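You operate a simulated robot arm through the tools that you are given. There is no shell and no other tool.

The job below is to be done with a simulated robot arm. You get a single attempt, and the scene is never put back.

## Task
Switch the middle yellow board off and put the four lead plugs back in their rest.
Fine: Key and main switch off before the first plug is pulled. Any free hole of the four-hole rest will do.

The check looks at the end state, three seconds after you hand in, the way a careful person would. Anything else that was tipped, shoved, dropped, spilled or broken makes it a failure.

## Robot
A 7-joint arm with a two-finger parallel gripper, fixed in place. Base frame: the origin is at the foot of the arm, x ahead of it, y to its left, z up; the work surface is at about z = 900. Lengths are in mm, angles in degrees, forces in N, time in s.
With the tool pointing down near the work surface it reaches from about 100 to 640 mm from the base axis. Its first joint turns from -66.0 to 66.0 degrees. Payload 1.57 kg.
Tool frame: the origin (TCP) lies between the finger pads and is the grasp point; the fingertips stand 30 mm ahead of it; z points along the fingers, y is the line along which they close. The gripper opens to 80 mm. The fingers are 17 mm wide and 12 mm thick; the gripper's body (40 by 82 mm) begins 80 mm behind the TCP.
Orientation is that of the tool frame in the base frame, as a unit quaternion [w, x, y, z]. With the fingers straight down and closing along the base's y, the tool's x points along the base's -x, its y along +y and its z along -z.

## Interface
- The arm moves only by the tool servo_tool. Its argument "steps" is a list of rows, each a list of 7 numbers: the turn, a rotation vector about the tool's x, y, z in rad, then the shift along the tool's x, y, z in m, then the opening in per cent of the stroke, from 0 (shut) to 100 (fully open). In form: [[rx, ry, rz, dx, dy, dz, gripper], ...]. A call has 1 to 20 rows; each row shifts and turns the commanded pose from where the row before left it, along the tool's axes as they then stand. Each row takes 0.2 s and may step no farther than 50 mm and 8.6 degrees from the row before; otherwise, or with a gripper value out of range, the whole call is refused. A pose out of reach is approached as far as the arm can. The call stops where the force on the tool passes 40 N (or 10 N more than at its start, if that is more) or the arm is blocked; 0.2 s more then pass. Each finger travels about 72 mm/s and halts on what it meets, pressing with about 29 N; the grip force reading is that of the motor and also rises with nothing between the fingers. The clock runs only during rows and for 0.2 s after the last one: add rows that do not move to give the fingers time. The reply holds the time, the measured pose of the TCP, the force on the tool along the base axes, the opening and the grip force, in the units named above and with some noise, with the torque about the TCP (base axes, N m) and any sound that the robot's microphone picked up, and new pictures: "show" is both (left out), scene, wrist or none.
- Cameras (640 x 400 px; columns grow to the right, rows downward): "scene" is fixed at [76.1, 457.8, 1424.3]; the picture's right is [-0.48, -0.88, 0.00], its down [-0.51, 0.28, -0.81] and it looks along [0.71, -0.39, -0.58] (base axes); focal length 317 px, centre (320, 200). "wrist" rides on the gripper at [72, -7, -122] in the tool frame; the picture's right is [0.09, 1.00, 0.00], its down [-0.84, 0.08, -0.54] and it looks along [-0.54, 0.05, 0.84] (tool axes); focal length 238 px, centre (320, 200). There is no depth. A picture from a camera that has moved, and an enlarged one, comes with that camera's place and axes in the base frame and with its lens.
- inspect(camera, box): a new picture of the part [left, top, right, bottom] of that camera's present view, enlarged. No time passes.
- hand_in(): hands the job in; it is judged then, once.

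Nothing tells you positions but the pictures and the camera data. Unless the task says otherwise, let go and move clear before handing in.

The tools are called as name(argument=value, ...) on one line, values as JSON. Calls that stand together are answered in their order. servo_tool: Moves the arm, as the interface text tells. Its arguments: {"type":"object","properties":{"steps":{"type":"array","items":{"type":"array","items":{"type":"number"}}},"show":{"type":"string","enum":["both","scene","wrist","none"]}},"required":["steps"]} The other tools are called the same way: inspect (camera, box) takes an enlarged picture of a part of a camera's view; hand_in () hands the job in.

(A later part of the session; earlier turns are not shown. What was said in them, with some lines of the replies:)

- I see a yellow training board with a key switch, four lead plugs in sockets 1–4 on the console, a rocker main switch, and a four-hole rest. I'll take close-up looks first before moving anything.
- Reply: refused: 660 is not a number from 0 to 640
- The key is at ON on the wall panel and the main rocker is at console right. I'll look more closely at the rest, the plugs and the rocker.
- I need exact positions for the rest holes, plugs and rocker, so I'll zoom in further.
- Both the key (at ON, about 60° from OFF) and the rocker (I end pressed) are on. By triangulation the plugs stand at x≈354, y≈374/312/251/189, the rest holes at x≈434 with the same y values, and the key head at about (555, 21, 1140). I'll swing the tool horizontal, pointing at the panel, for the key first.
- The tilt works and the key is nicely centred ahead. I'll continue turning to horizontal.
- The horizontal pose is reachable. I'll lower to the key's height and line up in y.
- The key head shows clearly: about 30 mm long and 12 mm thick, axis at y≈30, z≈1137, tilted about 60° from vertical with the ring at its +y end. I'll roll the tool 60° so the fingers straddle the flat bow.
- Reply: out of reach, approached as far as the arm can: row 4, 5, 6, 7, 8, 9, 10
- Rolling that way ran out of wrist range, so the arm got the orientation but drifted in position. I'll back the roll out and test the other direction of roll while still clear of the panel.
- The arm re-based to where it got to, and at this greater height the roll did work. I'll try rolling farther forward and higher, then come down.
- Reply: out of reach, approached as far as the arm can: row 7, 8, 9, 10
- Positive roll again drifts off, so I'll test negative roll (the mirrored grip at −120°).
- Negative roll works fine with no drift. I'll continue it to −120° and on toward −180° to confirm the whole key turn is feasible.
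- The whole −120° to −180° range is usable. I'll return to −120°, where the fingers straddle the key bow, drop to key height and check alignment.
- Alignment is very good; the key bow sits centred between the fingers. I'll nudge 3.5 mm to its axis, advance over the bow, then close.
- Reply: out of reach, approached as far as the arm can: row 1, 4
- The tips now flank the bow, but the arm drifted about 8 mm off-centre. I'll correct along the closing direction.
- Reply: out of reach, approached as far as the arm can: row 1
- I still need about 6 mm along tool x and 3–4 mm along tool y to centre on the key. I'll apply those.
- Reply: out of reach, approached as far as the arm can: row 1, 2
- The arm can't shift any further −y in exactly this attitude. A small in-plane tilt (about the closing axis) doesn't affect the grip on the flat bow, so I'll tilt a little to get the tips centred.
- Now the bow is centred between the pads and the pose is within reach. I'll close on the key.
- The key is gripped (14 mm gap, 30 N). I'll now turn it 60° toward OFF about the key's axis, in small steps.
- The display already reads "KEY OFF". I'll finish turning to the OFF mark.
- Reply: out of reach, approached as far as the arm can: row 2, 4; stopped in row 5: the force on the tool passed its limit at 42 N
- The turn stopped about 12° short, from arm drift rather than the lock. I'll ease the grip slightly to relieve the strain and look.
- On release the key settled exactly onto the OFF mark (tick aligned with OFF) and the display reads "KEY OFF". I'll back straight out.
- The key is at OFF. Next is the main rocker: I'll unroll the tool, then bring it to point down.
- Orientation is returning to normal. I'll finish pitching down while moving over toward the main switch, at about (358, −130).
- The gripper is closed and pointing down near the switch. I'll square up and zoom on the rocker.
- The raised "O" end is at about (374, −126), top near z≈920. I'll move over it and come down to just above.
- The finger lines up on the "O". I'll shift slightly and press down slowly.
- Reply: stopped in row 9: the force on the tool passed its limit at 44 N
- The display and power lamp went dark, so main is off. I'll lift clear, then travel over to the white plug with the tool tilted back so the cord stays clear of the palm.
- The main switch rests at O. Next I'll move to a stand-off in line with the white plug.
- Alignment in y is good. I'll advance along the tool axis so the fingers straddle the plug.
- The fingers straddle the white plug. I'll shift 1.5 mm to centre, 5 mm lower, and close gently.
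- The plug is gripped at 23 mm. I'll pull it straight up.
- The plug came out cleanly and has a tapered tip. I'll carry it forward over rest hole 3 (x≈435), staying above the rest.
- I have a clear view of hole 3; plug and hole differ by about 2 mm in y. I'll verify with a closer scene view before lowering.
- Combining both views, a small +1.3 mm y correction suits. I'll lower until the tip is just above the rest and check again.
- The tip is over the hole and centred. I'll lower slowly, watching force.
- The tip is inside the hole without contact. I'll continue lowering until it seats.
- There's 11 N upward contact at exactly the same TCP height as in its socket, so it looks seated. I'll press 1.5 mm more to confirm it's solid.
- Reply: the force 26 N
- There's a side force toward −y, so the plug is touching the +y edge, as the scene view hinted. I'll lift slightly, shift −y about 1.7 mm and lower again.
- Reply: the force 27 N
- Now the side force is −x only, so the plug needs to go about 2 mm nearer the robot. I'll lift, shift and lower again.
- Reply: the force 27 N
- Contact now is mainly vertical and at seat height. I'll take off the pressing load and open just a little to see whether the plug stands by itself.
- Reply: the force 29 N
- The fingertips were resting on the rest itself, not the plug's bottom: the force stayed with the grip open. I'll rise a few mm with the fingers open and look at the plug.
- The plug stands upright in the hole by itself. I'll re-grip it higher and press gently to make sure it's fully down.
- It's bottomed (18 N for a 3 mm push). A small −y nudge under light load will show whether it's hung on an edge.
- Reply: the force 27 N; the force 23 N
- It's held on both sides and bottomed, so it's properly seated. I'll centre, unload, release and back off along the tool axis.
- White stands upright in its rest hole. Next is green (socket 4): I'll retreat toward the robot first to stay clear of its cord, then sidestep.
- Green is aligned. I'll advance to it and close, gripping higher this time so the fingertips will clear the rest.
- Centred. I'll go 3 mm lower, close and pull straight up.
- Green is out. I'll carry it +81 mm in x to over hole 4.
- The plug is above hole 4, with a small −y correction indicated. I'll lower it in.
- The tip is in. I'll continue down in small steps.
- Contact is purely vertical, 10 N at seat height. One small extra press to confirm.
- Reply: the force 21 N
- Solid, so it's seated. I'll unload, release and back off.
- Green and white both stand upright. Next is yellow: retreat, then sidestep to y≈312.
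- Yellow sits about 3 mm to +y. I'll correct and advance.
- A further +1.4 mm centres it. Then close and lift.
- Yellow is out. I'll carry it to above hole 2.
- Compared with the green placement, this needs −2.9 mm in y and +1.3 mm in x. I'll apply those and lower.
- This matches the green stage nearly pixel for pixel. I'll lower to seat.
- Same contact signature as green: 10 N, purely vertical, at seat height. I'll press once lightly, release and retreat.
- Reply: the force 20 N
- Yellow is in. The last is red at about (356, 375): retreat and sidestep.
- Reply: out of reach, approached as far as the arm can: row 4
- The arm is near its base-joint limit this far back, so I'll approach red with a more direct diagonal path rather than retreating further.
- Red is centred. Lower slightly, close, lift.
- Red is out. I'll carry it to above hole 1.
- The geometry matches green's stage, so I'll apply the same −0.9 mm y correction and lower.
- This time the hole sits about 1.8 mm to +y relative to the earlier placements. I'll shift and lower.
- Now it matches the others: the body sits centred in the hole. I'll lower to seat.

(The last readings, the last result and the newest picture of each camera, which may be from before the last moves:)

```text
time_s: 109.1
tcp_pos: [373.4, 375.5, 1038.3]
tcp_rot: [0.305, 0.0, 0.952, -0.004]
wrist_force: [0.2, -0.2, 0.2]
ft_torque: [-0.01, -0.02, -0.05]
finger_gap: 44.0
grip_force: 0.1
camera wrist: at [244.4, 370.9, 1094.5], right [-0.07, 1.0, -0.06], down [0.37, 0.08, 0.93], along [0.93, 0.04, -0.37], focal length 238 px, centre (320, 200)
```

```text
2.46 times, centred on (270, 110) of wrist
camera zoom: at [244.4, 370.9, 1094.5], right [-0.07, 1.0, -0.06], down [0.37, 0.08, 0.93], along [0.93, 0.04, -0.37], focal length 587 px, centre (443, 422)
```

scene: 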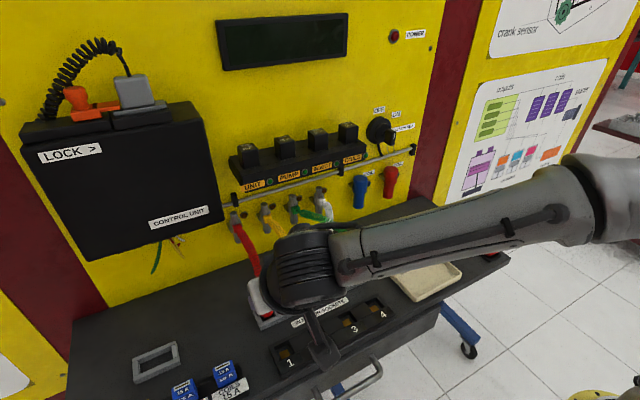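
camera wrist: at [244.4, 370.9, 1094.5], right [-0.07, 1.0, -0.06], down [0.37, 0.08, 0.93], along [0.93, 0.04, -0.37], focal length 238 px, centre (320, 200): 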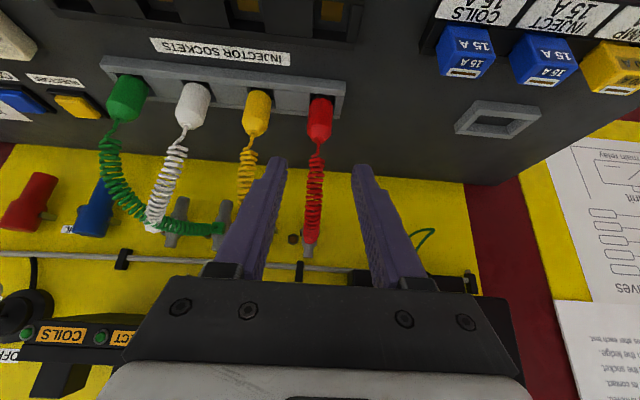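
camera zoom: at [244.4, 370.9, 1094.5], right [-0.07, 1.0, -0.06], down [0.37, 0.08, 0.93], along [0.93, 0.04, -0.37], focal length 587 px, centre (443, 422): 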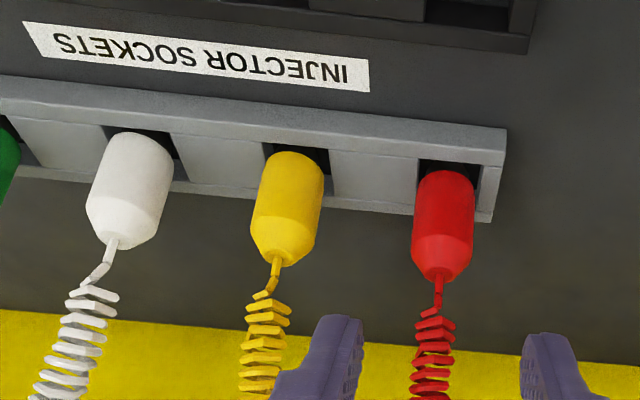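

All four plugs stand in the rest. I'll lift clear and move the arm away for a full final look.

servo_tool(steps=[[0, 0, 0, -0.0232, 0, -0.0326, 55], [0, 0, 0, -0.0232, 0, -0.0326, 55], [0, 0, 0, -0.0232, 0, -0.0326, 55], [0, 0, 0, -0.0232, 0, -0.0326, 55], [0, 0, 0, 0.01, -0.045, 0, 55], [0, 0, 0, 0.01, -0.045, 0, 55], [0, 0, 0, 0.01, -0.045, 0, 55], [0, 0, 0, 0.01, -0.045, 0, 55], [0, 0, 0, 0, -0.045, 0, 55], [0, 0, 0, 0, -0.045, 0, 55], [0, 0, 0, 0, -0.045, 0, 55], [0, 0, 0, 0, -0.045, 0, 55], [0, 0, 0, 0, 0, 0, 55]])

inspect(camera="scene", box=[220, 180, 420, 350])

inspect(camera="scene", box=[250, 245, 380, 330])

inspect(camera="scene", box=[340, 90, 440, 152])

```text
time_s: 111.9
tcp_pos: [339.2, 16.3, 1179.8]
tcp_rot: [0.305, -0.001, 0.952, -0.004]
wrist_force: [-0.5, 0.1, 0.6]
ft_torque: [0.02, 0.0, -0.01]
finger_gap: 44.0
grip_force: 0.0
camera wrist: at [211.4, 11.1, 1235.4], right [-0.07, 1.0, -0.06], down [0.37, 0.08, 0.93], along [0.93, 0.05, -0.37], focal length 238 px, centre (320, 200)
```

scene: 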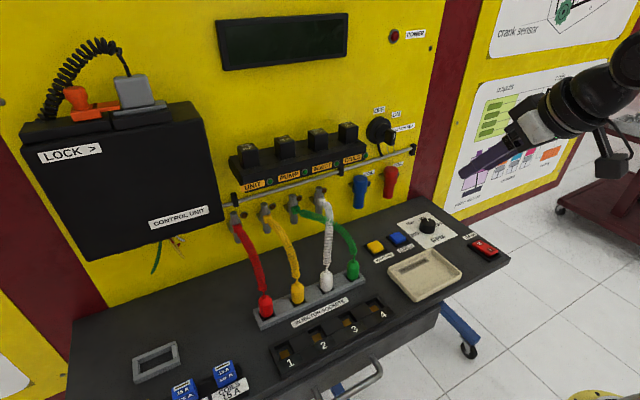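
wrist: 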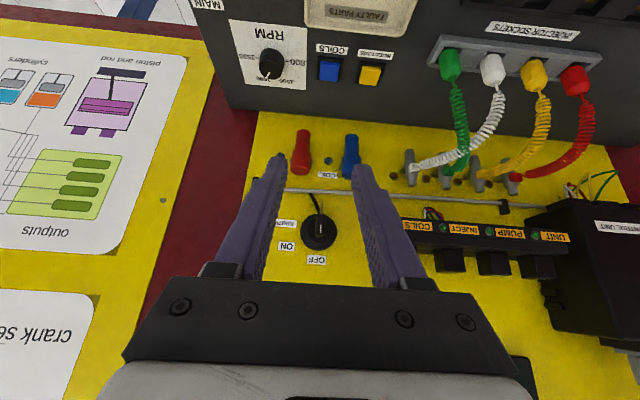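

```text
2.35 times, centred on (320, 265) of scene
camera zoom: at [76.1, 457.8, 1424.3], right [-0.48, -0.88, 0.0], down [-0.51, 0.28, -0.81], along [0.71, -0.39, -0.58], focal length 747 px, centre (320, 47)
```

zoom: 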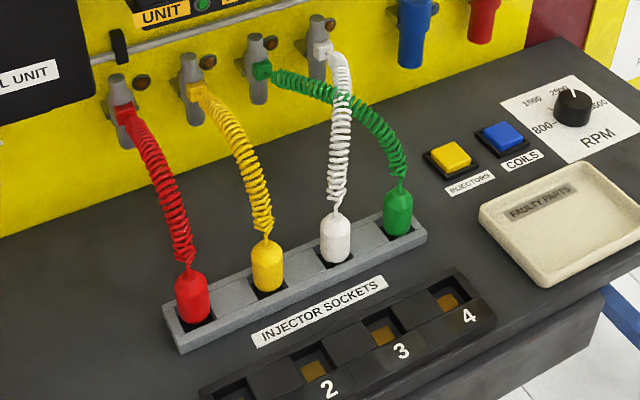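

```text
4.71 times, centred on (315, 288) of scene
camera zoom: at [76.1, 457.8, 1424.3], right [-0.48, -0.88, 0.0], down [-0.51, 0.28, -0.81], along [0.71, -0.39, -0.58], focal length 1493 px, centre (344, -212)
```

zoom: 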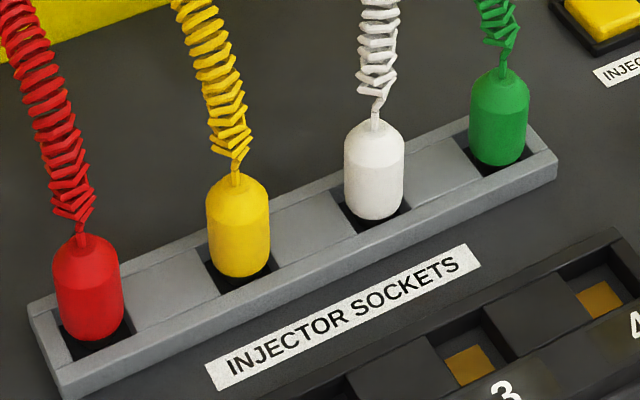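

```text
6.40 times, centred on (390, 121) of scene
camera zoom: at [76.1, 457.8, 1424.3], right [-0.48, -0.88, 0.0], down [-0.51, 0.28, -0.81], along [0.71, -0.39, -0.58], focal length 2031 px, centre (-128, 706)
```

zoom: 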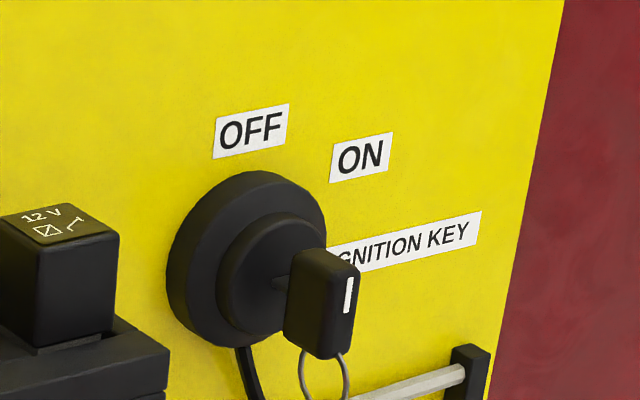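

The key is at OFF, main is at O with the panel dark, and all four plugs stand upright in the rest. Nothing else was disturbed and the arm is clear, so I'm handing in.

hand_in()

```text
The job is handed in.
```

I switched the middle yellow board off and put all four lead plugs back in the four-hole rest. The job is handed in; no verdict came back.

- **Key:** turned to OFF first; the display read "KEY OFF".
- **Main switch:** pressed to O next. The display and the power lamp went dark before I pulled any plug.
- **Plugs:** white, green, yellow and red went into the rest holes straight ahead of their sockets, and all four stood upright in my last pictures. The white and green cords still cross, as they did at the start.

While seating the white plug, the fingertips briefly rested on the rest with about 25 N. The last pictures show the rest and everything else where it was, and the arm is clear with the gripper open.
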